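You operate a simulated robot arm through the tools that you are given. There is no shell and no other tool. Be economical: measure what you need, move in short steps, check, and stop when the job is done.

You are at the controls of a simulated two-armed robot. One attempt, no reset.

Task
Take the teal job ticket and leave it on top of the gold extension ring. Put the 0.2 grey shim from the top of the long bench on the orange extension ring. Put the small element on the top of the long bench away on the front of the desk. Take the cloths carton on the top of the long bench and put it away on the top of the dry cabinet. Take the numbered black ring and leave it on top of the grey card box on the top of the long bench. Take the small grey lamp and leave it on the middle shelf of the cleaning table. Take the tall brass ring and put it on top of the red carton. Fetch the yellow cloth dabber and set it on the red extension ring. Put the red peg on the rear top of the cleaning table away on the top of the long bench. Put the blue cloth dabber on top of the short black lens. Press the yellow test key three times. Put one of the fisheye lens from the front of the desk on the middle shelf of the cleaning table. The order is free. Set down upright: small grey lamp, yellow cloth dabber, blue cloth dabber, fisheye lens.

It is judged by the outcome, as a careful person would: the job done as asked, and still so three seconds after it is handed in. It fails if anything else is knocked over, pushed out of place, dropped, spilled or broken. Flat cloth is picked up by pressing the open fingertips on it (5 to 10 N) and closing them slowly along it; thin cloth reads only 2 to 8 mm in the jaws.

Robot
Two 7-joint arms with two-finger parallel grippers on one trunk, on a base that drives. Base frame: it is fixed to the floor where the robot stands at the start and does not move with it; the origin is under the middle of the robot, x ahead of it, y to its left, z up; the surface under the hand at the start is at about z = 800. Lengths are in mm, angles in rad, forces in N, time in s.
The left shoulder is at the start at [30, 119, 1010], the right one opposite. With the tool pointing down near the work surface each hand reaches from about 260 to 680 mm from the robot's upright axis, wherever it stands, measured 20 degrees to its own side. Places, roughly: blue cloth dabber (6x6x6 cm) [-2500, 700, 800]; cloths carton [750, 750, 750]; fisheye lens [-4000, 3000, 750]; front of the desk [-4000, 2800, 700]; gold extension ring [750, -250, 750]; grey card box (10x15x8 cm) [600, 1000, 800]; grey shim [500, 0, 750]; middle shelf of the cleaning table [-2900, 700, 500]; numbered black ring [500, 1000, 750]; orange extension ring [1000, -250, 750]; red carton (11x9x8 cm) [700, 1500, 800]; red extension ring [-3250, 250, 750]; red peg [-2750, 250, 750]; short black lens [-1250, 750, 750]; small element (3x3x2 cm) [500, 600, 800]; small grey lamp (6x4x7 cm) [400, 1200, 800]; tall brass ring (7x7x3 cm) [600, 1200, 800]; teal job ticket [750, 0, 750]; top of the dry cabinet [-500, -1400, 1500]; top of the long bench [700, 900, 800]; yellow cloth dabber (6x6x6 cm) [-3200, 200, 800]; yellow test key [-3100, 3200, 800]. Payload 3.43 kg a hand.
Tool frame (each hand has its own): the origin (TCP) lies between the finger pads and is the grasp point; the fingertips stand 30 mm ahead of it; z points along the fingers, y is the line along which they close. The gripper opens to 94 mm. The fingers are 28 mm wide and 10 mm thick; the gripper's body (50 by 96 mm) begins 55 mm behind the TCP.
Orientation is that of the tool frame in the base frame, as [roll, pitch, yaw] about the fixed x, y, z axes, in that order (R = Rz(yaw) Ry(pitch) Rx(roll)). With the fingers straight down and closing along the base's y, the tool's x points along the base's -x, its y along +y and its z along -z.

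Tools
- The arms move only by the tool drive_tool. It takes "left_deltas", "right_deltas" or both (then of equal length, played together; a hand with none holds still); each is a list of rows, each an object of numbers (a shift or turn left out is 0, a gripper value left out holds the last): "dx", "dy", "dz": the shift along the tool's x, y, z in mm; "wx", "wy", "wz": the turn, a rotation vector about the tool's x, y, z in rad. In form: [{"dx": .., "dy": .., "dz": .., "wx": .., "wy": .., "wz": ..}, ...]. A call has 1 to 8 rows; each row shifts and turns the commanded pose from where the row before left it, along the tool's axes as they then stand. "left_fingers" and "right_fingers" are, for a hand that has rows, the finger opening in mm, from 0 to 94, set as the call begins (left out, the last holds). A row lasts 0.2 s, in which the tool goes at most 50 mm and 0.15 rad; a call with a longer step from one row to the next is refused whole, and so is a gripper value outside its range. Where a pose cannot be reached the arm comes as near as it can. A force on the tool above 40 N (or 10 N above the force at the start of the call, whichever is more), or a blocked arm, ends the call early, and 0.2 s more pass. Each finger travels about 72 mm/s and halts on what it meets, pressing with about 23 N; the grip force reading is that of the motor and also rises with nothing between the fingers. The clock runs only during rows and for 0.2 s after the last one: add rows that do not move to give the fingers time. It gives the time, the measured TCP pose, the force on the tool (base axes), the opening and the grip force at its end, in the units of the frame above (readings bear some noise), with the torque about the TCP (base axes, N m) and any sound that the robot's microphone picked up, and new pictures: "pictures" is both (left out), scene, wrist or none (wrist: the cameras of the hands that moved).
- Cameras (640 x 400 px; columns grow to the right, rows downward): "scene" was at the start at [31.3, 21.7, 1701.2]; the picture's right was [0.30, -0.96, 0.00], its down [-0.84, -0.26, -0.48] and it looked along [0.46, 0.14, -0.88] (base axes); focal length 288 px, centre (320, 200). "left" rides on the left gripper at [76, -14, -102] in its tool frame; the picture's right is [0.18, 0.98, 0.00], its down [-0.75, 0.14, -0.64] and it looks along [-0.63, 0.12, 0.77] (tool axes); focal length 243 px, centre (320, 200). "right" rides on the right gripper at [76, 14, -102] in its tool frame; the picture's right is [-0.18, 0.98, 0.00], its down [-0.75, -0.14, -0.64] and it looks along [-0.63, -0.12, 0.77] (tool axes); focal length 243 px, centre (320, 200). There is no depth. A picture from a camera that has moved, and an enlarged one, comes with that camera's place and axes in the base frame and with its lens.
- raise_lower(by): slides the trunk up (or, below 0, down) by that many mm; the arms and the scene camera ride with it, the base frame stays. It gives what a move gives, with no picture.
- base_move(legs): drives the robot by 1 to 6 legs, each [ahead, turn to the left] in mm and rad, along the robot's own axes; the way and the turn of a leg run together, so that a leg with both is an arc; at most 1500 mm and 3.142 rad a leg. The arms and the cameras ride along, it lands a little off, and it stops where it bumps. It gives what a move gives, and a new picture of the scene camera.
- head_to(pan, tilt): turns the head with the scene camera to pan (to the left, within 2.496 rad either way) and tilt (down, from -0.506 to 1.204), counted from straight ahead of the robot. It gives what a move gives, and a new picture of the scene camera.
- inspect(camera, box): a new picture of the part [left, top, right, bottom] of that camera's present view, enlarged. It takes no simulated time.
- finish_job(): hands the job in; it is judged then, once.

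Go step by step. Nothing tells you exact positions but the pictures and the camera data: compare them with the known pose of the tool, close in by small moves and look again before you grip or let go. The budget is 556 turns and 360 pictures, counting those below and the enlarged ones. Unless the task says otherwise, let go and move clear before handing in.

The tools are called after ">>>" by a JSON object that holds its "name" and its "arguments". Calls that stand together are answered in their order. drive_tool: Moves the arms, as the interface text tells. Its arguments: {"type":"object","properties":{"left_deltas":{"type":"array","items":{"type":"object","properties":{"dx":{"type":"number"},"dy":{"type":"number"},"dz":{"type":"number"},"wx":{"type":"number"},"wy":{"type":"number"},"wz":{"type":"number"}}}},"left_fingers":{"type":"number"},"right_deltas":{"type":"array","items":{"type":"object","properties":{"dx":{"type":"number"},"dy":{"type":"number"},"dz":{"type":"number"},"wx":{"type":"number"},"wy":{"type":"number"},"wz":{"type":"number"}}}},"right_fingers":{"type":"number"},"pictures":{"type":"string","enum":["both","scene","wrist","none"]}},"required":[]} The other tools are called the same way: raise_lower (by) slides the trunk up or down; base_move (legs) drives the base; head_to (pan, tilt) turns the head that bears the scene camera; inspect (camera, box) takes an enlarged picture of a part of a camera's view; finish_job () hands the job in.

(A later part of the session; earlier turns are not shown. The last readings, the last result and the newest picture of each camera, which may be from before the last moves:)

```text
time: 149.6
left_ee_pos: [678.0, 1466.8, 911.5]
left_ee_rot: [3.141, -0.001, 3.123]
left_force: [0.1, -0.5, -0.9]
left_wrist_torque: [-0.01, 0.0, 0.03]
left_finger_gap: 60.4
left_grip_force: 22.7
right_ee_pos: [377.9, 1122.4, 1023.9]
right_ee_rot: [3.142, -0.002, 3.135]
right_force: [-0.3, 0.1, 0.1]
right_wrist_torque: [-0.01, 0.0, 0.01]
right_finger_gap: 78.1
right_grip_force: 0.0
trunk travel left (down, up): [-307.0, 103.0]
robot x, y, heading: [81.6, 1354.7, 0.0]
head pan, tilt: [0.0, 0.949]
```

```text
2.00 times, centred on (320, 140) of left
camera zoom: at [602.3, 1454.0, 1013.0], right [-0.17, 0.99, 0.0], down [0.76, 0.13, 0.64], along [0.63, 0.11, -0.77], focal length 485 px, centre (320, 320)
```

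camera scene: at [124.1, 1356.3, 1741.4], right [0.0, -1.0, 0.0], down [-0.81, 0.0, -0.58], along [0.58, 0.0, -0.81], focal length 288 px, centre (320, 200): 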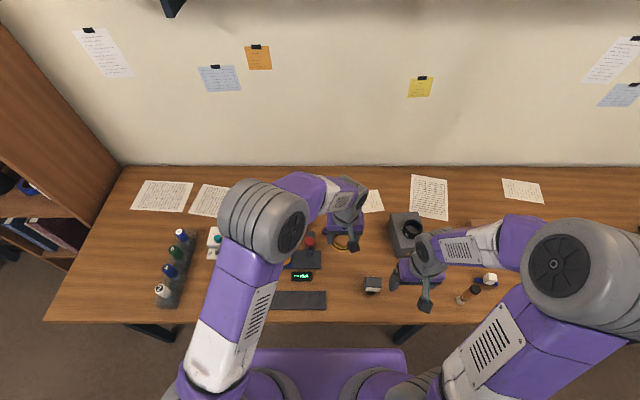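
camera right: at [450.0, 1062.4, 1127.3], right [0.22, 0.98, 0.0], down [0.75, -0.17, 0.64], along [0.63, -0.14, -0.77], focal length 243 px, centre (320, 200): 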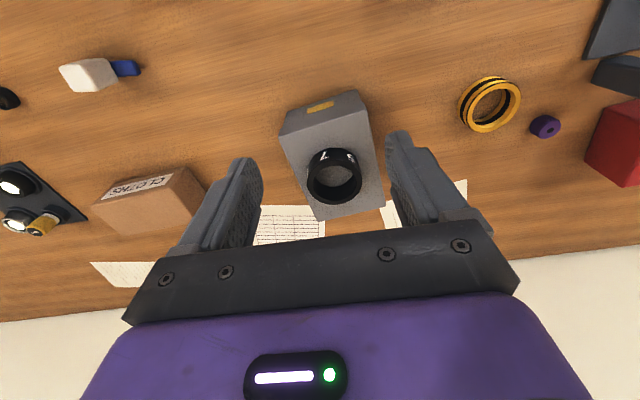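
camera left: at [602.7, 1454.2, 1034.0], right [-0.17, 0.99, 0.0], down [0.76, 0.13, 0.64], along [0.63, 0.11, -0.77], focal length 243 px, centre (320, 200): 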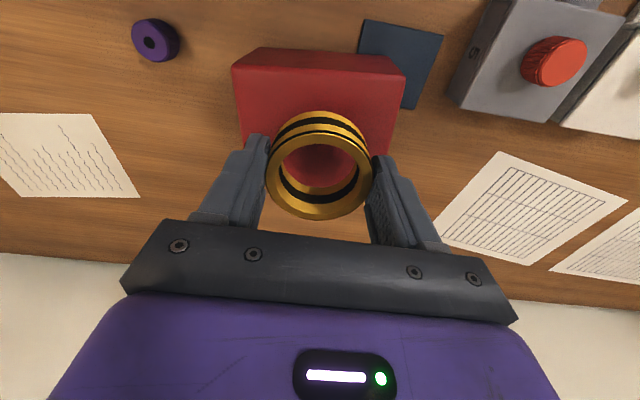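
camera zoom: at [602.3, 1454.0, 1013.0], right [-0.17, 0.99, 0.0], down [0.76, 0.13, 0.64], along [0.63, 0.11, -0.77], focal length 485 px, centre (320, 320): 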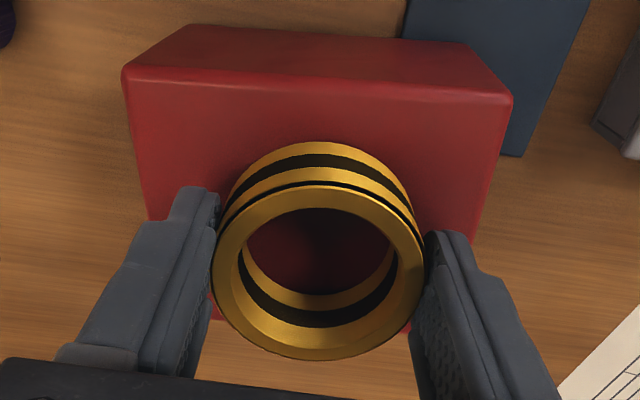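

>>> {"name": "drive_tool", "arguments": {"left_deltas": [{"dz": 2}, {"dz": 1}, {"dz": 1}, {}], "pictures": "none"}}

>>> {"name": "drive_tool", "arguments": {"left_deltas": [{"dz": 2}, {"dz": 1}, {}], "pictures": "none"}}

```text
time: 150.6
left_ee_pos: [678.1, 1466.2, 907.7]
left_ee_rot: [3.141, 0.003, 3.123]
left_force: [0.6, 1.2, 15.4]
left_wrist_torque: [0.5, 0.04, -0.02]
left_finger_gap: 60.7
left_grip_force: 23.2
right_ee_pos: [377.0, 1123.3, 1024.0]
right_ee_rot: [3.139, 0.003, 3.135]
right_force: [-0.2, -0.7, 0.7]
right_wrist_torque: [-0.01, 0.03, -0.01]
right_finger_gap: 78.1
right_grip_force: 0.1
trunk travel left (down, up): [-307.0, 103.0]
robot x, y, heading: [79.3, 1353.1, 0.004]
head pan, tilt: [0.0, 0.949]
```

```text
time: 151.4
left_ee_pos: [679.8, 1466.7, 906.0]
left_ee_rot: [3.141, 0.001, 3.123]
left_force: [2.8, 0.7, 19.6]
left_wrist_torque: [0.64, -0.1, -0.06]
left_finger_gap: 60.6
left_grip_force: 23.1
right_ee_pos: [376.7, 1123.6, 1024.6]
right_ee_rot: [3.139, 0.002, 3.135]
right_force: [-0.7, 0.1, -0.1]
right_wrist_torque: [0.0, 0.03, 0.01]
right_finger_gap: 78.2
right_grip_force: 0.1
trunk travel left (down, up): [-307.0, 103.0]
robot x, y, heading: [80.1, 1352.7, 0.005]
head pan, tilt: [0.0, 0.949]
```

>>> {"name": "drive_tool", "arguments": {"left_deltas": [{"dz": -3}, {}], "pictures": "none"}}

>>> {"name": "drive_tool", "arguments": {"left_deltas": [{}, {}, {}], "left_fingers": 80, "pictures": "none"}}

>>> {"name": "drive_tool", "arguments": {"left_deltas": [{"dz": -30}, {"dz": -40}, {"dz": -45}, {}], "pictures": "wrist"}}

```text
time: 152.0
left_ee_pos: [678.2, 1466.7, 906.5]
left_ee_rot: [3.141, -0.003, 3.124]
left_force: [2.6, -0.3, 6.1]
left_wrist_torque: [0.21, -0.16, -0.08]
left_finger_gap: 60.3
left_grip_force: 23.0
right_ee_pos: [377.9, 1123.2, 1024.1]
right_ee_rot: [3.14, 0.0, 3.135]
right_force: [0.3, -0.7, -0.2]
right_wrist_torque: [-0.01, 0.01, 0.0]
right_finger_gap: 77.9
right_grip_force: 0.1
trunk travel left (down, up): [-307.0, 103.0]
robot x, y, heading: [80.8, 1353.8, 0.009]
head pan, tilt: [0.0, 0.949]
```

```text
time: 152.8
left_ee_pos: [678.7, 1467.0, 907.3]
left_ee_rot: [3.141, -0.001, 3.123]
left_force: [1.1, 0.4, 0.9]
left_wrist_torque: [-0.04, 0.03, -0.03]
left_finger_gap: 79.8
left_grip_force: 0.0
right_ee_pos: [376.8, 1124.1, 1023.4]
right_ee_rot: [3.141, 0.001, 3.134]
right_force: [0.3, 0.6, -0.2]
right_wrist_torque: [-0.01, 0.0, 0.03]
right_finger_gap: 78.0
right_grip_force: 0.1
trunk travel left (down, up): [-307.0, 103.0]
robot x, y, heading: [77.7, 1354.2, 0.008]
head pan, tilt: [0.0, 0.949]
```

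```text
time: 153.8
left_ee_pos: [680.6, 1465.9, 1024.1]
left_ee_rot: [3.141, -0.002, 3.124]
left_force: [0.1, -0.3, 0.0]
left_wrist_torque: [-0.01, 0.01, -0.01]
left_finger_gap: 80.0
left_grip_force: 0.1
right_ee_pos: [377.5, 1124.6, 1023.2]
right_ee_rot: [3.14, 0.0, 3.134]
right_force: [-0.8, -0.1, 0.5]
right_wrist_torque: [0.03, 0.0, 0.02]
right_finger_gap: 78.0
right_grip_force: 0.0
trunk travel left (down, up): [-307.0, 103.0]
robot x, y, heading: [80.4, 1354.9, 0.003]
head pan, tilt: [0.0, 0.949]
camera left: at [604.1, 1453.5, 1125.3], right [-0.17, 0.99, 0.0], down [0.76, 0.13, 0.64], along [0.63, 0.11, -0.77], focal length 243 px, centre (320, 200)
```

left: 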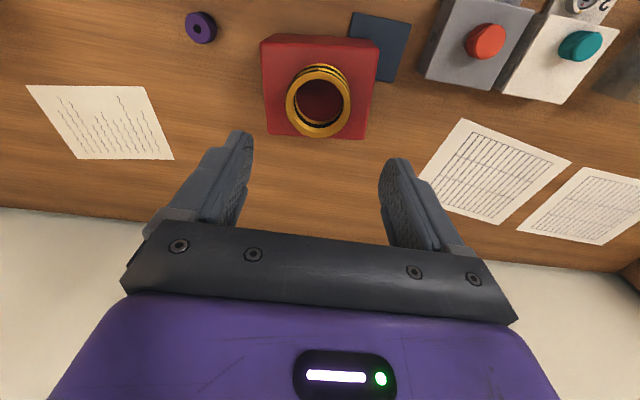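

Brass ring is on the red carton. Next the small grey lamp with the right hand: raise the left hand back, look with right camera.

>>> {"name": "drive_tool", "arguments": {"left_deltas": [{"dz": -20}, {"dy": -45}, {"dy": -45}, {"dy": -45}, {"dx": 45}, {"dx": 45}, {"dx": 45}, {"dx": 45}], "right_deltas": [{"dy": 20}, {"dy": 20}, {}, {}, {}, {}, {}, {}], "pictures": "both"}}

```text
time: 155.6
left_ee_pos: [498.1, 1334.0, 1043.2]
left_ee_rot: [-3.141, 0.0, 3.121]
left_force: [0.0, -0.4, -0.2]
left_wrist_torque: [0.01, -0.04, -0.02]
left_finger_gap: 80.0
left_grip_force: 0.1
right_ee_pos: [377.7, 1164.2, 1025.2]
right_ee_rot: [3.14, 0.001, 3.135]
right_force: [0.1, -0.8, 0.2]
right_wrist_torque: [0.0, -0.02, -0.03]
right_finger_gap: 77.9
right_grip_force: 0.0
trunk travel left (down, up): [-307.0, 103.0]
robot x, y, heading: [78.9, 1355.7, 0.002]
head pan, tilt: [0.0, 0.949]
camera scene: at [121.2, 1356.4, 1741.4], right [0.0, -1.0, 0.0], down [-0.81, 0.0, -0.58], along [0.58, 0.0, -0.81], focal length 288 px, centre (320, 200)
camera right: at [301.0, 1178.3, 1126.9], right [0.19, 0.98, 0.0], down [0.75, -0.15, 0.64], along [0.63, -0.12, -0.77], focal length 243 px, centre (320, 200)
camera left: at [421.9, 1321.7, 1144.5], right [-0.17, 0.99, 0.0], down [0.76, 0.13, 0.64], along [0.63, 0.11, -0.77], focal length 243 px, centre (320, 200)
```

scene: 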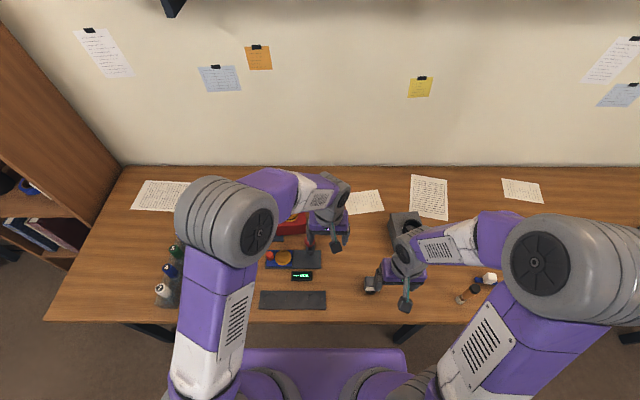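
right: 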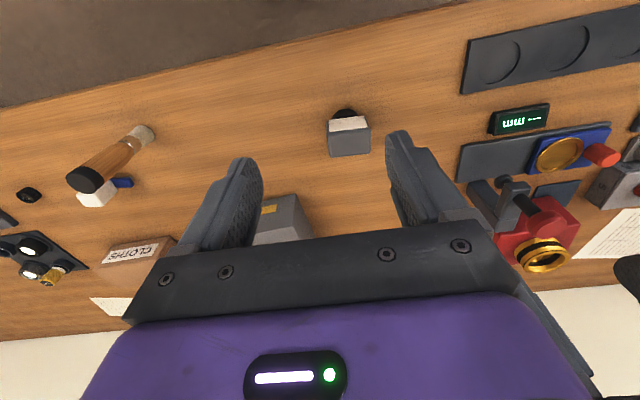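
left: 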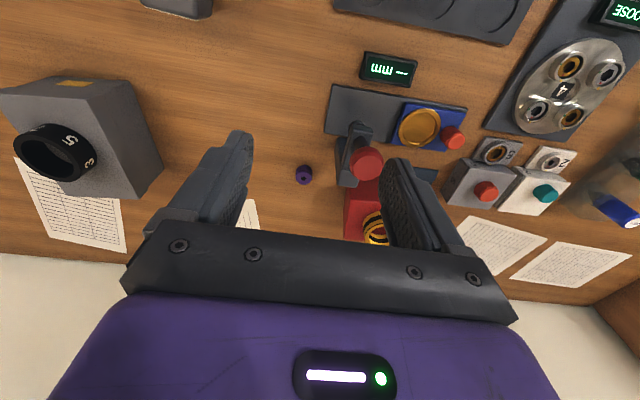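

>>> {"name": "drive_tool", "arguments": {"right_deltas": [{"dx": -28, "dy": 12}, {"dx": -27, "dy": 12}, {"dz": 45}, {"dz": 45}, {}], "right_fingers": 90, "pictures": "wrist"}}

```text
time: 156.8
left_ee_pos: [498.9, 1332.8, 1042.8]
left_ee_rot: [3.14, 0.002, 3.123]
left_force: [0.7, 0.5, 0.3]
left_wrist_torque: [0.0, -0.03, 0.01]
left_finger_gap: 79.8
left_grip_force: 0.1
right_ee_pos: [432.9, 1187.4, 933.3]
right_ee_rot: [3.138, 0.001, 3.134]
right_force: [-0.5, -0.4, 0.6]
right_wrist_torque: [-0.01, 0.0, 0.01]
right_finger_gap: 89.9
right_grip_force: 0.1
trunk travel left (down, up): [-307.0, 103.0]
robot x, y, heading: [81.7, 1355.6, 0.009]
head pan, tilt: [0.0, 0.949]
camera right: at [356.9, 1201.6, 1035.7], right [0.19, 0.98, 0.0], down [0.75, -0.15, 0.64], along [0.63, -0.12, -0.77], focal length 243 px, centre (320, 200)
```

right: 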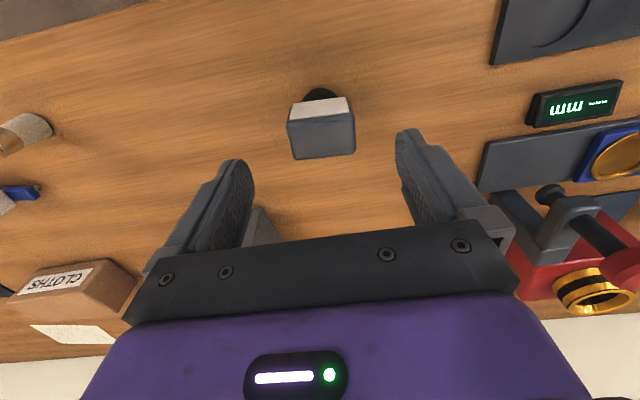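

>>> {"name": "inspect", "arguments": {"camera": "right", "box": [260, 70, 380, 180]}}

```text
3.64 times, centred on (320, 125) of right
camera zoom: at [356.9, 1201.6, 1035.7], right [0.19, 0.98, 0.0], down [0.75, -0.15, 0.64], along [0.63, -0.12, -0.77], focal length 882 px, centre (320, 473)
```

zoom: 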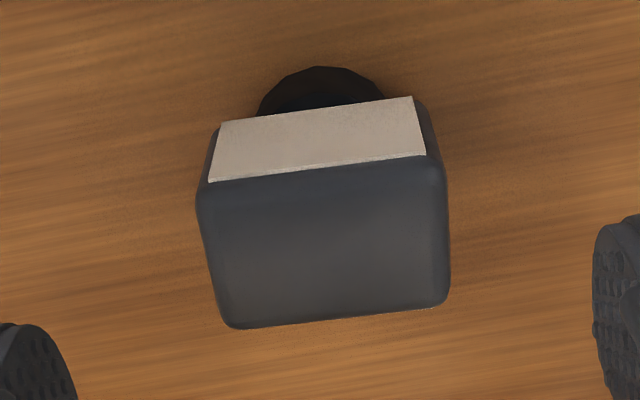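

>>> {"name": "drive_tool", "arguments": {"right_deltas": [{"dx": -2, "dy": 1, "dz": 30}, {"dz": 30}, {"dz": 21}, {}], "pictures": "wrist"}}

```text
time: 157.8
left_ee_pos: [499.5, 1334.0, 1043.5]
left_ee_rot: [-3.141, -0.001, 3.124]
left_force: [0.7, 0.1, -0.3]
left_wrist_torque: [-0.01, -0.01, 0.01]
left_finger_gap: 80.1
left_grip_force: 0.1
right_ee_pos: [435.3, 1188.4, 853.6]
right_ee_rot: [3.14, 0.0, 3.136]
right_force: [0.2, -0.3, -0.5]
right_wrist_torque: [-0.04, 0.0, 0.01]
right_finger_gap: 90.0
right_grip_force: 0.0
trunk travel left (down, up): [-307.0, 103.0]
robot x, y, heading: [82.2, 1352.0, 0.003]
head pan, tilt: [0.0, 0.949]
camera right: at [359.8, 1202.8, 956.0], right [0.19, 0.98, 0.0], down [0.75, -0.15, 0.64], along [0.63, -0.12, -0.77], focal length 243 px, centre (320, 200)
```

right: 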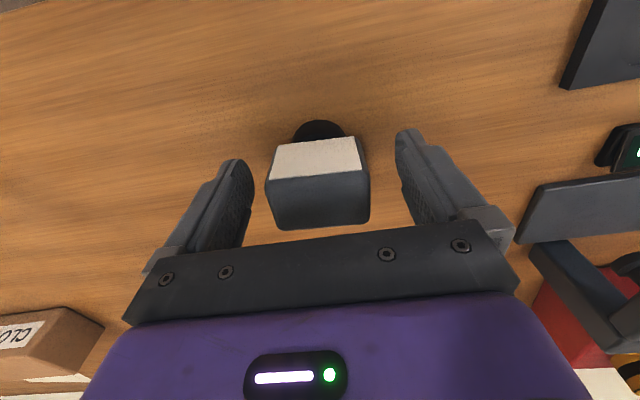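

>>> {"name": "drive_tool", "arguments": {"right_deltas": [{}, {}, {}, {}], "right_fingers": 25, "pictures": "none"}}

>>> {"name": "drive_tool", "arguments": {"right_deltas": [{"dz": -40}, {"dz": -45}, {"dz": -45}, {"dz": -45}, {}], "pictures": "wrist"}}

```text
time: 158.8
left_ee_pos: [499.8, 1334.9, 1043.1]
left_ee_rot: [-3.141, 0.0, 3.122]
left_force: [0.9, -0.2, -0.4]
left_wrist_torque: [0.0, 0.0, -0.01]
left_finger_gap: 80.0
left_grip_force: 0.1
right_ee_pos: [435.9, 1189.5, 853.3]
right_ee_rot: [3.14, 0.001, 3.134]
right_force: [0.6, -0.7, -0.6]
right_wrist_torque: [0.01, -0.04, -0.02]
right_finger_gap: 56.0
right_grip_force: 23.4
trunk travel left (down, up): [-307.0, 103.0]
robot x, y, heading: [80.4, 1354.7, 0.003]
head pan, tilt: [0.0, 0.949]
```

```text
time: 160.0
left_ee_pos: [500.6, 1334.2, 1041.1]
left_ee_rot: [3.141, -0.002, 3.121]
left_force: [0.0, 0.8, -0.8]
left_wrist_torque: [0.01, 0.01, 0.0]
left_finger_gap: 80.2
left_grip_force: 0.0
right_ee_pos: [438.2, 1187.5, 1027.1]
right_ee_rot: [3.14, -0.001, 3.133]
right_force: [0.8, -0.2, -2.2]
right_wrist_torque: [0.01, 0.03, -0.01]
right_finger_gap: 56.1
right_grip_force: 23.0
trunk travel left (down, up): [-307.0, 103.0]
robot x, y, heading: [80.1, 1354.5, 0.002]
head pan, tilt: [0.0, 0.949]
camera right: at [361.9, 1202.6, 1129.5], right [0.19, 0.98, 0.0], down [0.75, -0.15, 0.64], along [0.63, -0.12, -0.77], focal length 243 px, centre (320, 200)
```

right: 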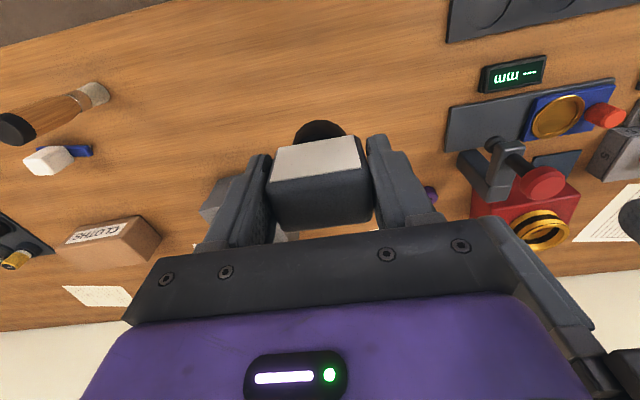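

Lamp held. Now drive to face the cloths carton.

>>> {"name": "base_move", "arguments": {"legs": [[-120, 0], [0, -1.571], [715, 0], [0, 1.571], [90, 0]]}}

```text
time: 173.1
left_ee_pos: [489.5, 664.6, 1043.0]
left_ee_rot: [3.141, -0.001, -3.094]
left_force: [0.4, 0.5, -0.4]
left_wrist_torque: [0.0, 0.02, -0.02]
left_finger_gap: 80.2
left_grip_force: 0.1
right_ee_pos: [437.6, 515.4, 1026.5]
right_ee_rot: [3.139, 0.0, -3.085]
right_force: [-0.7, 0.0, -2.5]
right_wrist_torque: [0.0, 0.01, -0.02]
right_finger_gap: 56.1
right_grip_force: 22.8
trunk travel left (down, up): [-307.0, 103.0]
robot x, y, heading: [70.2, 652.0, 0.074]
head pan, tilt: [0.0, 0.949]
camera scene: at [112.8, 661.2, 1741.4], right [0.07, -1.0, 0.0], down [-0.81, -0.06, -0.58], along [0.58, 0.04, -0.81], focal length 288 px, centre (320, 200)
```

scene: 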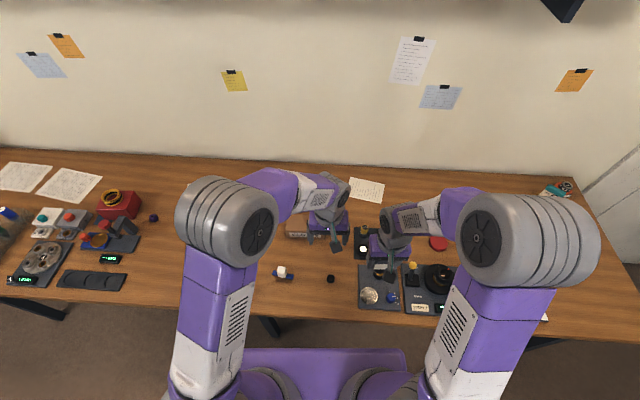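

>>> {"name": "drive_tool", "arguments": {"left_deltas": [{"dy": 45}, {"dy": 45, "dx": -10}, {"dx": -40}, {}], "left_fingers": 92, "pictures": "wrist"}}

```text
time: 174.1
left_ee_pos: [534.8, 756.4, 1043.3]
left_ee_rot: [3.141, -0.001, -3.095]
left_force: [0.0, 0.3, 0.1]
left_wrist_torque: [-0.03, -0.02, 0.0]
left_finger_gap: 92.0
left_grip_force: 0.0
right_ee_pos: [435.7, 513.3, 1027.4]
right_ee_rot: [3.139, 0.0, -3.082]
right_force: [-0.2, -0.1, -1.6]
right_wrist_torque: [0.01, -0.02, -0.01]
right_finger_gap: 56.2
right_grip_force: 23.2
trunk travel left (down, up): [-307.0, 103.0]
robot x, y, heading: [69.6, 651.6, 0.076]
head pan, tilt: [0.0, 0.949]
camera left: at [459.3, 738.0, 1145.7], right [-0.23, 0.97, 0.0], down [0.75, 0.18, 0.64], along [0.62, 0.15, -0.77], focal length 243 px, centre (320, 200)
```

left: 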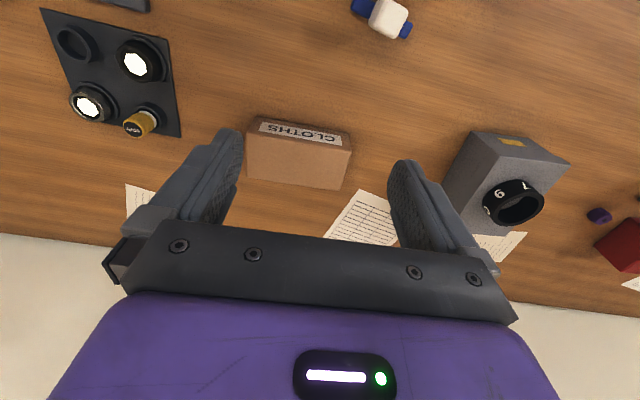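

The carton is ≈140 wide (y), 60 deep (x), 60 tall, centred ≈(637,748). I'll move above it and turn the left hand a quarter turn to grip across its depth.

>>> {"name": "drive_tool", "arguments": {"left_deltas": [{"dx": -34, "dy": -4}, {"dx": -34, "dy": -3}, {"dx": -33, "dy": -3}, {"wz": 0.149}, {"wz": 0.149}, {"wz": 0.149}, {"wz": 0.149}, {"wz": 0.149}], "pictures": "none"}}

>>> {"name": "drive_tool", "arguments": {"left_deltas": [{"wz": 0.149}, {"wz": 0.149}, {"wz": 0.149}, {"wz": 0.149}, {"wz": 0.149}, {"dz": 40}, {}], "pictures": "wrist"}}

```text
time: 175.9
left_ee_pos: [636.6, 749.9, 1042.9]
left_ee_rot: [-3.141, 0.0, 2.441]
left_force: [-0.2, -0.3, 0.1]
left_wrist_torque: [0.0, 0.02, 0.01]
left_finger_gap: 92.0
left_grip_force: 0.1
right_ee_pos: [436.8, 514.6, 1026.0]
right_ee_rot: [3.139, 0.001, -3.082]
right_force: [0.2, -0.1, -2.8]
right_wrist_torque: [0.01, 0.01, -0.02]
right_finger_gap: 56.0
right_grip_force: 23.0
trunk travel left (down, up): [-307.0, 103.0]
robot x, y, heading: [71.0, 655.9, 0.073]
head pan, tilt: [0.0, 0.949]
```

```text
time: 177.5
left_ee_pos: [635.8, 750.8, 1003.5]
left_ee_rot: [-3.14, 0.0, 1.697]
left_force: [-0.1, 0.1, 0.3]
left_wrist_torque: [-0.02, 0.0, -0.01]
left_finger_gap: 92.1
left_grip_force: 0.1
right_ee_pos: [435.7, 514.7, 1026.3]
right_ee_rot: [3.14, 0.0, -3.083]
right_force: [-0.4, -0.6, -2.4]
right_wrist_torque: [0.0, 0.01, 0.01]
right_finger_gap: 56.2
right_grip_force: 22.9
trunk travel left (down, up): [-307.0, 103.0]
robot x, y, heading: [72.8, 655.9, 0.073]
head pan, tilt: [0.0, 0.949]
camera left: at [612.3, 824.8, 1105.2], right [0.95, 0.31, 0.0], down [0.24, -0.73, 0.64], along [0.2, -0.61, -0.77], focal length 243 px, centre (320, 200)
```

left: 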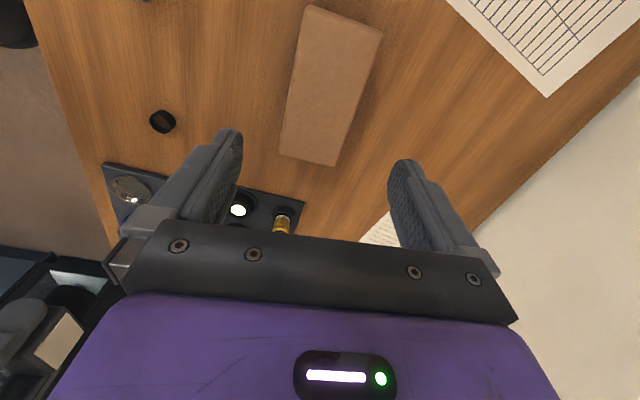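

>>> {"name": "drive_tool", "arguments": {"left_deltas": [{"dy": 4.4, "wz": 0.068, "dz": 40}, {"dz": 40}, {"dz": 35}, {}], "pictures": "wrist"}}

```text
time: 178.5
left_ee_pos: [639.2, 751.5, 888.8]
left_ee_rot: [3.141, -0.001, 1.631]
left_force: [-0.2, 0.0, 0.7]
left_wrist_torque: [0.03, 0.0, 0.0]
left_finger_gap: 92.0
left_grip_force: 0.1
right_ee_pos: [436.9, 514.0, 1026.8]
right_ee_rot: [3.14, 0.0, -3.082]
right_force: [-1.0, 0.1, -2.9]
right_wrist_torque: [0.01, 0.05, -0.01]
right_finger_gap: 56.2
right_grip_force: 22.9
trunk travel left (down, up): [-307.0, 103.0]
robot x, y, heading: [70.6, 654.4, 0.068]
head pan, tilt: [0.0, 0.949]
camera left: at [619.8, 827.6, 991.4], right [0.97, 0.24, 0.0], down [0.19, -0.74, 0.64], along [0.16, -0.62, -0.77], focal length 243 px, centre (320, 200)
```

left: 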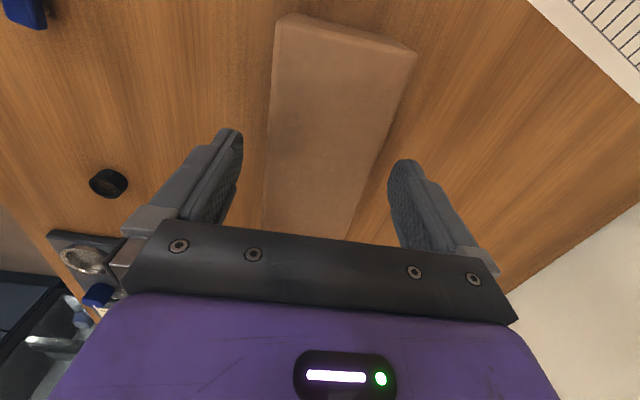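

>>> {"name": "drive_tool", "arguments": {"left_deltas": [{"dy": 2, "dz": 25}, {"dz": 25}, {}], "pictures": "none"}}

>>> {"name": "drive_tool", "arguments": {"left_deltas": [{}, {}, {}], "left_fingers": 40, "pictures": "wrist"}}

```text
time: 179.3
left_ee_pos: [641.6, 752.0, 838.8]
left_ee_rot: [-3.141, 0.0, 1.631]
left_force: [0.1, 0.2, 0.0]
left_wrist_torque: [0.02, -0.02, 0.01]
left_finger_gap: 91.9
left_grip_force: 0.1
right_ee_pos: [437.7, 515.2, 1027.4]
right_ee_rot: [3.141, -0.001, -3.081]
right_force: [0.8, 0.0, -2.4]
right_wrist_torque: [-0.02, -0.01, 0.04]
right_finger_gap: 56.0
right_grip_force: 22.5
trunk travel left (down, up): [-307.0, 103.0]
robot x, y, heading: [70.4, 658.2, 0.078]
head pan, tilt: [0.0, 0.949]
```

```text
time: 180.1
left_ee_pos: [641.4, 751.5, 837.3]
left_ee_rot: [-3.139, -0.001, 1.629]
left_force: [0.4, 0.2, -0.2]
left_wrist_torque: [-0.02, 0.01, 0.01]
left_finger_gap: 74.1
left_grip_force: 23.9
right_ee_pos: [436.9, 514.2, 1026.4]
right_ee_rot: [3.14, 0.001, -3.083]
right_force: [-0.8, -0.6, -1.4]
right_wrist_torque: [0.03, 0.02, 0.02]
right_finger_gap: 56.2
right_grip_force: 23.3
trunk travel left (down, up): [-307.0, 103.0]
robot x, y, heading: [74.3, 656.2, 0.072]
head pan, tilt: [0.0, 0.949]
camera left: at [622.3, 827.1, 940.2], right [0.97, 0.24, 0.0], down [0.19, -0.74, 0.64], along [0.15, -0.62, -0.77], focal length 243 px, centre (320, 200)
```

left: 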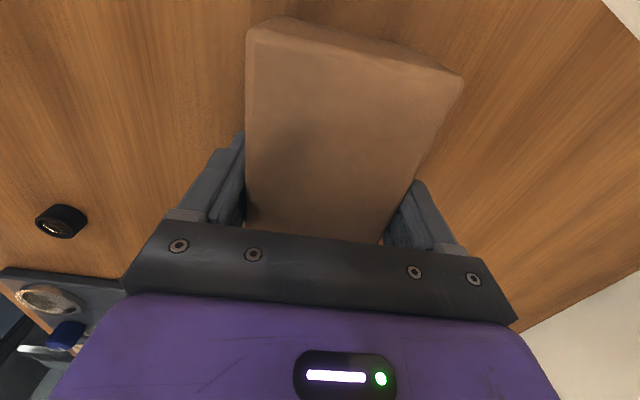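

Carton gripped. Lift it and pull back.

>>> {"name": "drive_tool", "arguments": {"left_deltas": [{"dz": -40}, {"dz": -45}, {"dz": -45}, {"dz": -45}, {"dz": -45}, {}], "pictures": "none"}}

>>> {"name": "raise_lower", "arguments": {"by": 100}}

>>> {"name": "base_move", "arguments": {"legs": [[-200, 0]]}}

```text
time: 181.5
left_ee_pos: [644.6, 752.0, 1057.1]
left_ee_rot: [-3.14, 0.0, 1.63]
left_force: [-0.1, -0.9, -0.3]
left_wrist_torque: [0.01, 0.01, -0.05]
left_finger_gap: 74.0
left_grip_force: 22.8
right_ee_pos: [438.1, 514.1, 1026.8]
right_ee_rot: [3.139, -0.001, -3.082]
right_force: [0.2, -0.1, -2.2]
right_wrist_torque: [0.04, 0.05, 0.01]
right_finger_gap: 56.2
right_grip_force: 23.0
trunk travel left (down, up): [-307.0, 103.0]
robot x, y, heading: [72.0, 654.2, 0.073]
head pan, tilt: [0.0, 0.949]
```

```text
time: 182.8
left_ee_pos: [644.2, 752.3, 1157.5]
left_ee_rot: [-3.141, 0.0, 1.629]
left_force: [-0.9, -0.3, -1.4]
left_wrist_torque: [-0.02, -0.03, 0.02]
left_finger_gap: 73.8
left_grip_force: 23.2
right_ee_pos: [436.9, 515.0, 1126.2]
right_ee_rot: [3.14, 0.0, -3.081]
right_force: [-0.3, 0.5, -1.8]
right_wrist_torque: [0.0, 0.0, -0.01]
right_finger_gap: 56.2
right_grip_force: 22.9
trunk travel left (down, up): [-407.0, 3.0]
robot x, y, heading: [68.8, 653.6, 0.074]
head pan, tilt: [0.0, 0.949]
```

```text
time: 184.4
left_ee_pos: [448.4, 738.0, 1157.2]
left_ee_rot: [-3.14, 0.0, 1.628]
left_force: [0.8, -0.4, -2.1]
left_wrist_torque: [-0.01, -0.01, -0.03]
left_finger_gap: 73.8
left_grip_force: 23.2
right_ee_pos: [239.5, 500.6, 1127.1]
right_ee_rot: [3.138, -0.002, -3.082]
right_force: [-0.6, 0.1, -2.4]
right_wrist_torque: [-0.03, 0.0, -0.01]
right_finger_gap: 56.1
right_grip_force: 23.0
trunk travel left (down, up): [-407.0, 3.0]
robot x, y, heading: [-126.3, 642.9, 0.069]
head pan, tilt: [0.0, 0.949]
camera scene: at [-84.7, 647.3, 1841.4], right [0.07, -1.0, 0.0], down [-0.81, -0.06, -0.58], along [0.58, 0.04, -0.81], focal length 288 px, centre (320, 200)
```

scene: 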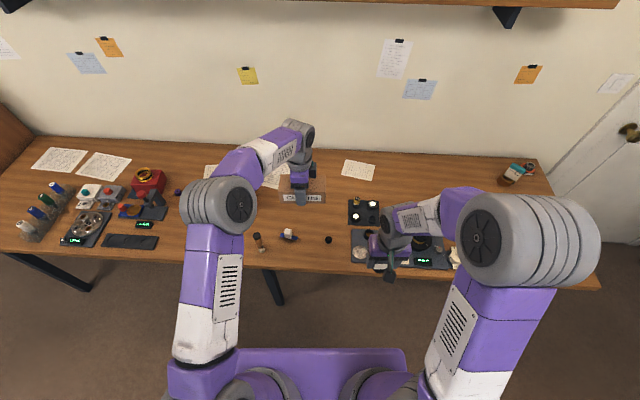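

>>> {"name": "drive_tool", "arguments": {"left_deltas": [{"dy": -45}, {"dy": -45}, {"dy": -45}, {"dy": -30}, {"dz": -48}, {"dz": -48}, {"dz": -48}, {"dz": -48}], "right_deltas": [{"dx": 40}, {"dx": 40}, {"dx": 30}, {"dy": -40}, {"dy": -40}, {"dy": -40}, {"dy": -30}, {}], "pictures": "none"}}

>>> {"name": "drive_tool", "arguments": {"left_deltas": [{"dz": -46}, {"dz": -46}, {"dz": -46}, {}], "pictures": "scene"}}

```text
time: 186.2
left_ee_pos: [283.9, 728.0, 1350.7]
left_ee_rot: [-3.139, 0.002, 1.627]
left_force: [-0.2, 0.0, -0.9]
left_wrist_torque: [0.0, -0.04, 0.0]
left_finger_gap: 74.2
left_grip_force: 23.3
right_ee_pos: [163.6, 345.7, 1131.4]
right_ee_rot: [3.141, 0.001, -3.082]
right_force: [-0.3, -0.4, -2.7]
right_wrist_torque: [0.01, 0.01, -0.02]
right_finger_gap: 56.1
right_grip_force: 23.0
right hand out of reach, approached as far as the arm can: row 3
trunk travel left (down, up): [-407.0, 3.0]
robot x, y, heading: [-123.5, 643.3, 0.066]
head pan, tilt: [0.0, 0.949]
```

```text
time: 187.2
left_ee_pos: [284.3, 726.0, 1486.9]
left_ee_rot: [-3.14, 0.0, 1.628]
left_force: [-0.8, 0.5, -1.0]
left_wrist_torque: [-0.03, -0.01, -0.02]
left_finger_gap: 74.4
left_grip_force: 23.0
right_ee_pos: [164.8, 344.6, 1131.6]
right_ee_rot: [3.139, -0.001, -3.084]
right_force: [0.4, 0.6, -3.4]
right_wrist_torque: [-0.01, 0.0, 0.02]
right_finger_gap: 56.4
right_grip_force: 22.6
trunk travel left (down, up): [-407.0, 3.0]
robot x, y, heading: [-127.2, 640.4, 0.069]
head pan, tilt: [0.0, 0.949]
camera scene: at [-85.1, 647.7, 1841.4], right [0.07, -1.0, 0.0], down [-0.81, -0.06, -0.58], along [0.58, 0.04, -0.81], focal length 288 px, centre (320, 200)
```

scene: 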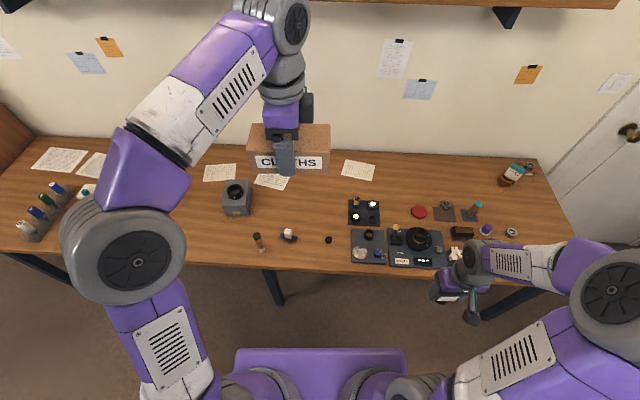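

>>> {"name": "base_move", "arguments": {"legs": [[0, -1.64], [990, 0], [0, -1.571], [510, 0], [0, 1.571], [150, 0]]}}

>>> {"name": "head_to", "arguments": {"pan": 0.1, "tilt": 0.6}}

```text
time: 207.7
left_ee_pos: [-663.0, -895.8, 1487.0]
left_ee_rot: [3.141, -0.001, -0.085]
left_force: [0.2, 0.6, -0.7]
left_wrist_torque: [-0.01, -0.01, -0.02]
left_finger_gap: 73.9
left_grip_force: 22.8
right_ee_pos: [-1022.8, -724.4, 1131.8]
right_ee_rot: [3.139, 0.001, 1.486]
right_force: [0.0, -0.4, -2.1]
right_wrist_torque: [0.01, 0.0, -0.01]
right_finger_gap: 56.1
right_grip_force: 23.1
trunk travel left (down, up): [-407.0, 3.0]
robot x, y, heading: [-688.2, -484.3, -1.644]
head pan, tilt: [0.0, 0.949]
camera scene: at [-691.9, -518.9, 1841.5], right [-1.0, 0.07, 0.0], down [0.06, 0.81, -0.58], along [-0.04, -0.58, -0.81], focal length 288 px, centre (320, 200)
```

scene: 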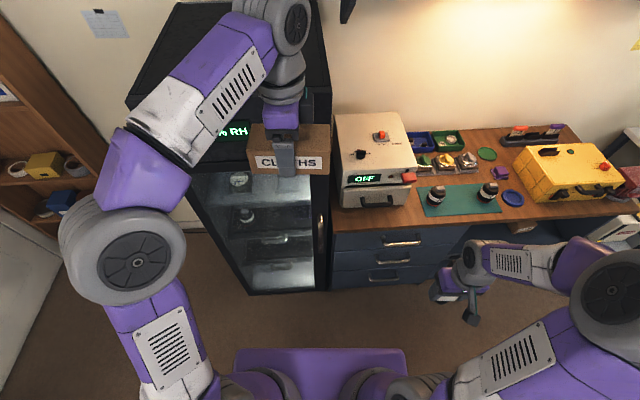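

```text
time: 208.5
left_ee_pos: [-661.9, -897.4, 1486.0]
left_ee_rot: [-3.14, 0.001, -0.086]
left_force: [0.5, 0.9, -1.0]
left_wrist_torque: [0.01, 0.01, 0.0]
left_finger_gap: 73.9
left_grip_force: 23.0
right_ee_pos: [-1022.6, -725.3, 1131.7]
right_ee_rot: [3.139, 0.002, 1.485]
right_force: [0.1, -0.2, -2.7]
right_wrist_torque: [0.04, 0.0, -0.01]
right_finger_gap: 56.4
right_grip_force: 22.6
trunk travel left (down, up): [-407.0, 3.0]
robot x, y, heading: [-686.3, -475.4, -1.644]
head pan, tilt: [0.099, 0.6]
camera scene: at [-684.4, -535.9, 1869.7], right [-1.0, -0.03, 0.0], down [-0.01, 0.57, -0.82], along [0.02, -0.82, -0.57], focal length 288 px, centre (320, 200)
```

scene: 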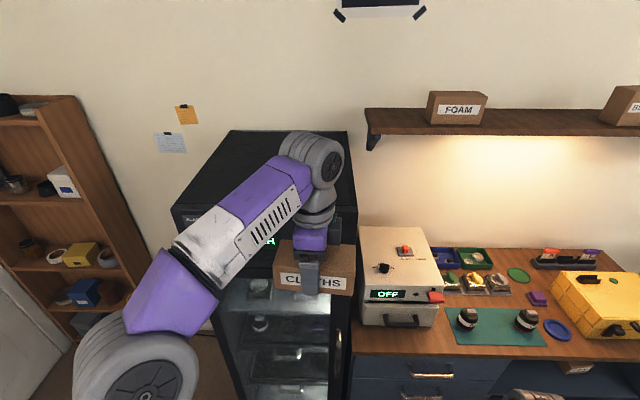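

Cabinet top is roughly x −300…−760, front edge y≈−1130, height 1410–1450. I'll raise the carton a bit more, shift it left, then drive in.

>>> {"name": "drive_tool", "arguments": {"left_deltas": [{"dz": -25, "dx": 20}, {"dz": -25, "dx": 30}, {"dx": 40, "dy": -10}, {"dx": 30, "dy": -10}, {}], "pictures": "none"}}

>>> {"name": "base_move", "arguments": {"legs": [[0, 0.07], [300, 0]]}}

```text
time: 209.7
left_ee_pos: [-542.7, -886.9, 1536.0]
left_ee_rot: [-3.141, -0.002, -0.086]
left_force: [0.0, 0.5, -1.4]
left_wrist_torque: [-0.01, -0.03, 0.04]
left_finger_gap: 74.1
left_grip_force: 23.0
right_ee_pos: [-1024.5, -725.2, 1131.6]
right_ee_rot: [3.137, 0.001, 1.485]
right_force: [-0.9, 0.4, -1.6]
right_wrist_torque: [-0.01, -0.05, 0.0]
right_finger_gap: 56.2
right_grip_force: 23.1
trunk travel left (down, up): [-407.0, 3.0]
robot x, y, heading: [-688.1, -478.7, -1.645]
head pan, tilt: [0.099, 0.6]
```

```text
time: 212.2
left_ee_pos: [-514.9, -1177.7, 1536.6]
left_ee_rot: [-3.139, 0.001, -0.017]
left_force: [-0.2, 0.1, -0.4]
left_wrist_torque: [0.0, 0.04, -0.01]
left_finger_gap: 73.9
left_grip_force: 22.9
right_ee_pos: [-1007.3, -1050.6, 1131.2]
right_ee_rot: [3.141, 0.0, 1.554]
right_force: [-0.3, -0.4, -2.6]
right_wrist_torque: [0.03, -0.01, 0.04]
right_finger_gap: 56.0
right_grip_force: 23.1
trunk travel left (down, up): [-407.0, 3.0]
robot x, y, heading: [-687.5, -777.3, -1.573]
head pan, tilt: [0.099, 0.6]
camera scene: at [-681.5, -837.7, 1869.8], right [-1.0, -0.09, 0.0], down [-0.05, 0.56, -0.83], along [0.08, -0.82, -0.56], focal length 288 px, centre (320, 200)
```

scene: 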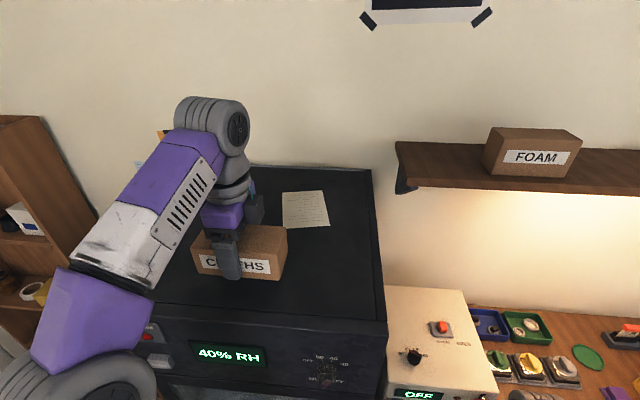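

The carton is over the cabinet top (z≈1455). Lowering slowly to contact.

>>> {"name": "drive_tool", "arguments": {"left_deltas": [{"dy": 15, "dz": 10}, {"dy": 15, "dz": 10}, {"dz": 8}, {}], "pictures": "none"}}

>>> {"name": "drive_tool", "arguments": {"left_deltas": [{"dz": 4}, {"dz": 4}, {}], "pictures": "none"}}

```text
time: 213.2
left_ee_pos: [-516.0, -1208.0, 1508.3]
left_ee_rot: [3.141, 0.001, -0.018]
left_force: [0.1, 0.1, -1.5]
left_wrist_torque: [0.03, -0.02, 0.03]
left_finger_gap: 73.7
left_grip_force: 23.6
right_ee_pos: [-1006.7, -1049.9, 1131.0]
right_ee_rot: [3.139, 0.001, 1.553]
right_force: [-0.3, -0.3, -2.2]
right_wrist_torque: [0.0, -0.03, 0.03]
right_finger_gap: 56.3
right_grip_force: 22.2
trunk travel left (down, up): [-407.0, 3.0]
robot x, y, heading: [-691.8, -779.9, -1.578]
head pan, tilt: [0.099, 0.6]
```

```text
time: 214.0
left_ee_pos: [-515.4, -1206.5, 1500.7]
left_ee_rot: [3.141, -0.001, -0.017]
left_force: [0.8, 0.2, -1.3]
left_wrist_torque: [-0.01, -0.02, -0.01]
left_finger_gap: 74.2
left_grip_force: 22.5
right_ee_pos: [-1006.5, -1051.4, 1131.7]
right_ee_rot: [3.14, 0.0, 1.553]
right_force: [0.6, 0.4, -1.6]
right_wrist_torque: [0.02, 0.01, 0.02]
right_finger_gap: 55.9
right_grip_force: 23.2
trunk travel left (down, up): [-407.0, 3.0]
robot x, y, heading: [-689.0, -784.2, -1.576]
head pan, tilt: [0.099, 0.6]
```

>>> {"name": "drive_tool", "arguments": {"left_deltas": [{"dz": 3}, {"dz": 3}, {"dz": 2}, {}], "pictures": "none"}}

>>> {"name": "drive_tool", "arguments": {"left_deltas": [{"dz": 3}, {"dz": 3}, {}], "pictures": "wrist"}}

```text
time: 215.0
left_ee_pos: [-514.6, -1207.4, 1493.3]
left_ee_rot: [3.14, -0.001, -0.016]
left_force: [0.0, -3.8, 18.3]
left_wrist_torque: [0.02, 0.05, 0.03]
left_finger_gap: 74.1
left_grip_force: 23.2
right_ee_pos: [-1007.3, -1048.5, 1132.3]
right_ee_rot: [3.14, 0.001, 1.553]
right_force: [0.4, -0.1, -2.5]
right_wrist_torque: [0.02, 0.03, 0.0]
right_finger_gap: 56.0
right_grip_force: 22.8
trunk travel left (down, up): [-407.0, 3.0]
robot x, y, heading: [-690.2, -784.3, -1.574]
head pan, tilt: [0.099, 0.6]
```

```text
time: 215.6
left_ee_pos: [-516.1, -1206.0, 1490.0]
left_ee_rot: [3.135, 0.002, -0.016]
left_force: [-0.2, 2.0, 8.3]
left_wrist_torque: [0.45, -0.32, 0.03]
left_finger_gap: 73.9
left_grip_force: 23.5
right_ee_pos: [-1007.0, -1050.5, 1131.4]
right_ee_rot: [3.14, -0.001, 1.554]
right_force: [0.7, -0.5, -2.0]
right_wrist_torque: [0.0, 0.02, -0.03]
right_finger_gap: 56.0
right_grip_force: 23.2
trunk travel left (down, up): [-407.0, 3.0]
robot x, y, heading: [-687.1, -785.4, -1.575]
head pan, tilt: [0.099, 0.6]
stopped in row 3 (left hand): the force on the tool passed its limit at 44 N (the readings are from after the stop); the commanded pose is now the measured one
camera left: at [-438.5, -1192.6, 1591.7], right [0.17, -0.99, 0.01], down [-0.76, -0.12, 0.64], along [-0.63, -0.11, -0.77], focal length 243 px, centre (320, 200)
```

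left: 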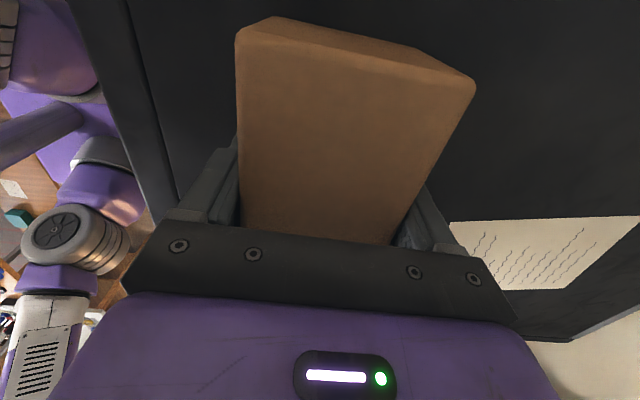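

On the cabinet top, well inside the edge. Releasing and lifting off.

>>> {"name": "drive_tool", "arguments": {"left_deltas": [{"dz": -2}, {}], "pictures": "none"}}

>>> {"name": "drive_tool", "arguments": {"left_deltas": [{}, {}, {}], "left_fingers": 94, "pictures": "none"}}

>>> {"name": "drive_tool", "arguments": {"left_deltas": [{"dz": -25}, {"dz": -25}, {"dz": -10}, {}], "pictures": "wrist"}}

```text
time: 216.2
left_ee_pos: [-515.5, -1208.4, 1490.4]
left_ee_rot: [3.136, 0.001, -0.017]
left_force: [0.7, -0.3, -1.0]
left_wrist_torque: [-0.01, 0.0, 0.01]
left_finger_gap: 74.2
left_grip_force: 22.9
right_ee_pos: [-1006.9, -1050.6, 1130.2]
right_ee_rot: [3.14, 0.001, 1.554]
right_force: [0.1, 0.0, -2.8]
right_wrist_torque: [0.0, 0.01, -0.02]
right_finger_gap: 56.2
right_grip_force: 22.9
trunk travel left (down, up): [-407.0, 3.0]
robot x, y, heading: [-690.3, -780.3, -1.577]
head pan, tilt: [0.099, 0.6]
```

```text
time: 217.0
left_ee_pos: [-515.1, -1208.6, 1491.6]
left_ee_rot: [3.136, 0.002, -0.018]
left_force: [-0.3, -0.9, -0.1]
left_wrist_torque: [0.03, -0.01, -0.01]
left_finger_gap: 93.8
left_grip_force: 0.1
right_ee_pos: [-1005.6, -1050.5, 1131.1]
right_ee_rot: [3.14, 0.002, 1.553]
right_force: [0.4, 0.0, -2.6]
right_wrist_torque: [-0.02, -0.03, -0.05]
right_finger_gap: 55.9
right_grip_force: 22.6
trunk travel left (down, up): [-407.0, 3.0]
robot x, y, heading: [-688.9, -782.2, -1.576]
head pan, tilt: [0.099, 0.6]
```

```text
time: 218.0
left_ee_pos: [-516.7, -1208.0, 1535.1]
left_ee_rot: [3.134, 0.001, -0.018]
left_force: [-0.3, -0.8, -0.9]
left_wrist_torque: [0.0, -0.01, 0.0]
left_finger_gap: 93.9
left_grip_force: 0.1
left hand out of reach, approached as far as the arm can: row 2, 3
right_ee_pos: [-1005.8, -1049.2, 1130.3]
right_ee_rot: [3.14, 0.0, 1.554]
right_force: [-0.5, -0.3, -2.6]
right_wrist_torque: [-0.01, 0.0, 0.01]
right_finger_gap: 56.3
right_grip_force: 22.6
trunk travel left (down, up): [-407.0, 3.0]
robot x, y, heading: [-689.4, -782.4, -1.575]
head pan, tilt: [0.099, 0.6]
camera left: at [-439.9, -1194.0, 1636.4], right [0.17, -0.99, 0.01], down [-0.76, -0.12, 0.64], along [-0.63, -0.11, -0.77], focal length 243 px, centre (320, 200)
```

left: 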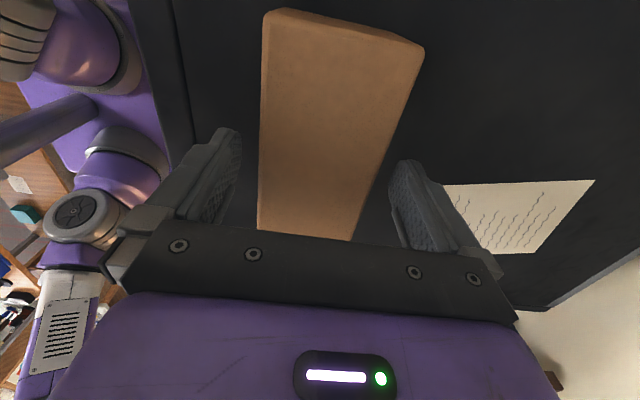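

The fingertips can't rise above the carton top here, so I'll slide the hand out sideways along the carton's length.

>>> {"name": "drive_tool", "arguments": {"left_deltas": [{"dz": 10}, {"dx": -25}, {"dx": -25}, {"dx": -25}, {"dx": -25}, {"dx": -20}, {}], "pictures": "wrist"}}

```text
time: 219.6
left_ee_pos: [-635.0, -1206.6, 1523.7]
left_ee_rot: [3.137, -0.001, -0.017]
left_force: [0.2, -0.3, 0.5]
left_wrist_torque: [0.02, 0.03, 0.0]
left_finger_gap: 94.2
left_grip_force: 0.0
right_ee_pos: [-1006.9, -1049.8, 1131.3]
right_ee_rot: [3.141, 0.0, 1.553]
right_force: [0.3, 0.6, -2.7]
right_wrist_torque: [-0.01, -0.01, 0.02]
right_finger_gap: 56.2
right_grip_force: 23.1
trunk travel left (down, up): [-407.0, 3.0]
robot x, y, heading: [-688.7, -781.5, -1.575]
head pan, tilt: [0.099, 0.6]
camera left: at [-558.8, -1192.1, 1625.3], right [0.17, -0.99, 0.01], down [-0.76, -0.12, 0.64], along [-0.63, -0.11, -0.77], focal length 243 px, centre (320, 200)
```

left: 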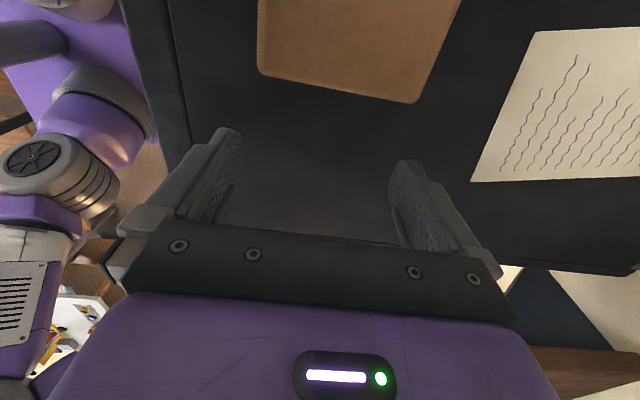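

>>> {"name": "base_move", "arguments": {"legs": [[-380, 0]]}}

```text
time: 222.0
left_ee_pos: [-632.0, -831.8, 1523.2]
left_ee_rot: [3.137, 0.0, -0.014]
left_force: [0.8, 0.0, -0.5]
left_wrist_torque: [-0.01, -0.01, 0.01]
left_finger_gap: 94.1
left_grip_force: 0.0
right_ee_pos: [-1005.6, -677.0, 1130.0]
right_ee_rot: [3.139, 0.0, 1.554]
right_force: [0.1, -0.1, -2.4]
right_wrist_torque: [0.03, 0.0, 0.0]
right_finger_gap: 56.4
right_grip_force: 23.2
trunk travel left (down, up): [-407.0, 3.0]
robot x, y, heading: [-687.0, -409.3, -1.58]
head pan, tilt: [0.099, 0.6]
camera scene: at [-679.7, -465.1, 1869.7], right [-1.0, -0.09, 0.0], down [-0.05, 0.56, -0.82], along [0.08, -0.82, -0.57], focal length 288 px, centre (320, 200)
```

scene: 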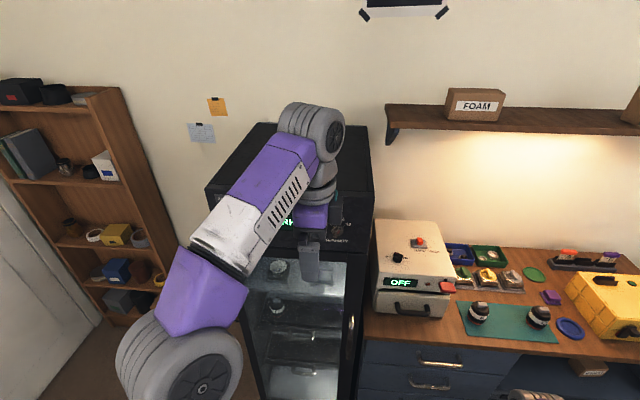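

>>> {"name": "drive_tool", "arguments": {"left_deltas": [{"dz": 48, "wz": -0.145}, {"dz": 48, "wz": -0.145}, {"dz": 48, "wz": -0.145}, {"dz": 48, "wz": -0.145}, {"dz": 48, "wz": -0.145}, {"dz": 48, "wz": -0.145}, {"dz": 48, "wz": -0.145}, {"dz": 30, "wz": -0.145}], "pictures": "none"}}

>>> {"name": "drive_tool", "arguments": {"left_deltas": [{"wz": -0.145}, {"wz": -0.145}, {"wz": -0.11, "dy": 30}, {"dy": 45}, {"dy": 45}, {}], "pictures": "scene"}}

```text
time: 223.8
left_ee_pos: [-635.4, -834.3, 1156.1]
left_ee_rot: [3.14, 0.006, 1.147]
left_force: [0.2, 0.0, 0.0]
left_wrist_torque: [0.02, -0.03, -0.03]
left_finger_gap: 94.0
left_grip_force: 0.1
right_ee_pos: [-1005.5, -676.9, 1131.1]
right_ee_rot: [3.141, 0.002, 1.556]
right_force: [0.2, -1.0, -2.9]
right_wrist_torque: [0.02, -0.02, 0.0]
right_finger_gap: 56.4
right_grip_force: 22.8
trunk travel left (down, up): [-407.0, 3.0]
robot x, y, heading: [-686.7, -410.5, -1.573]
head pan, tilt: [0.099, 0.6]
```

```text
time: 225.2
left_ee_pos: [-514.7, -843.6, 1158.7]
left_ee_rot: [3.141, 0.005, 1.544]
left_force: [-0.5, 0.2, 0.1]
left_wrist_torque: [0.01, -0.01, -0.03]
left_finger_gap: 94.0
left_grip_force: 0.1
right_ee_pos: [-1004.1, -677.2, 1130.9]
right_ee_rot: [3.141, -0.001, 1.554]
right_force: [-0.1, 0.3, -1.5]
right_wrist_torque: [0.01, 0.01, 0.01]
right_finger_gap: 56.1
right_grip_force: 23.0
trunk travel left (down, up): [-407.0, 3.0]
robot x, y, heading: [-683.2, -409.1, -1.574]
head pan, tilt: [0.099, 0.6]
camera scene: at [-680.8, -464.7, 1869.8], right [-1.0, -0.09, 0.0], down [-0.05, 0.56, -0.83], along [0.08, -0.82, -0.56], focal length 288 px, centre (320, 200)
```

scene: 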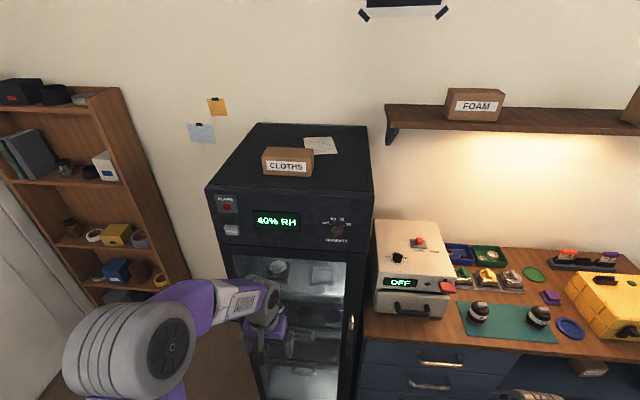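

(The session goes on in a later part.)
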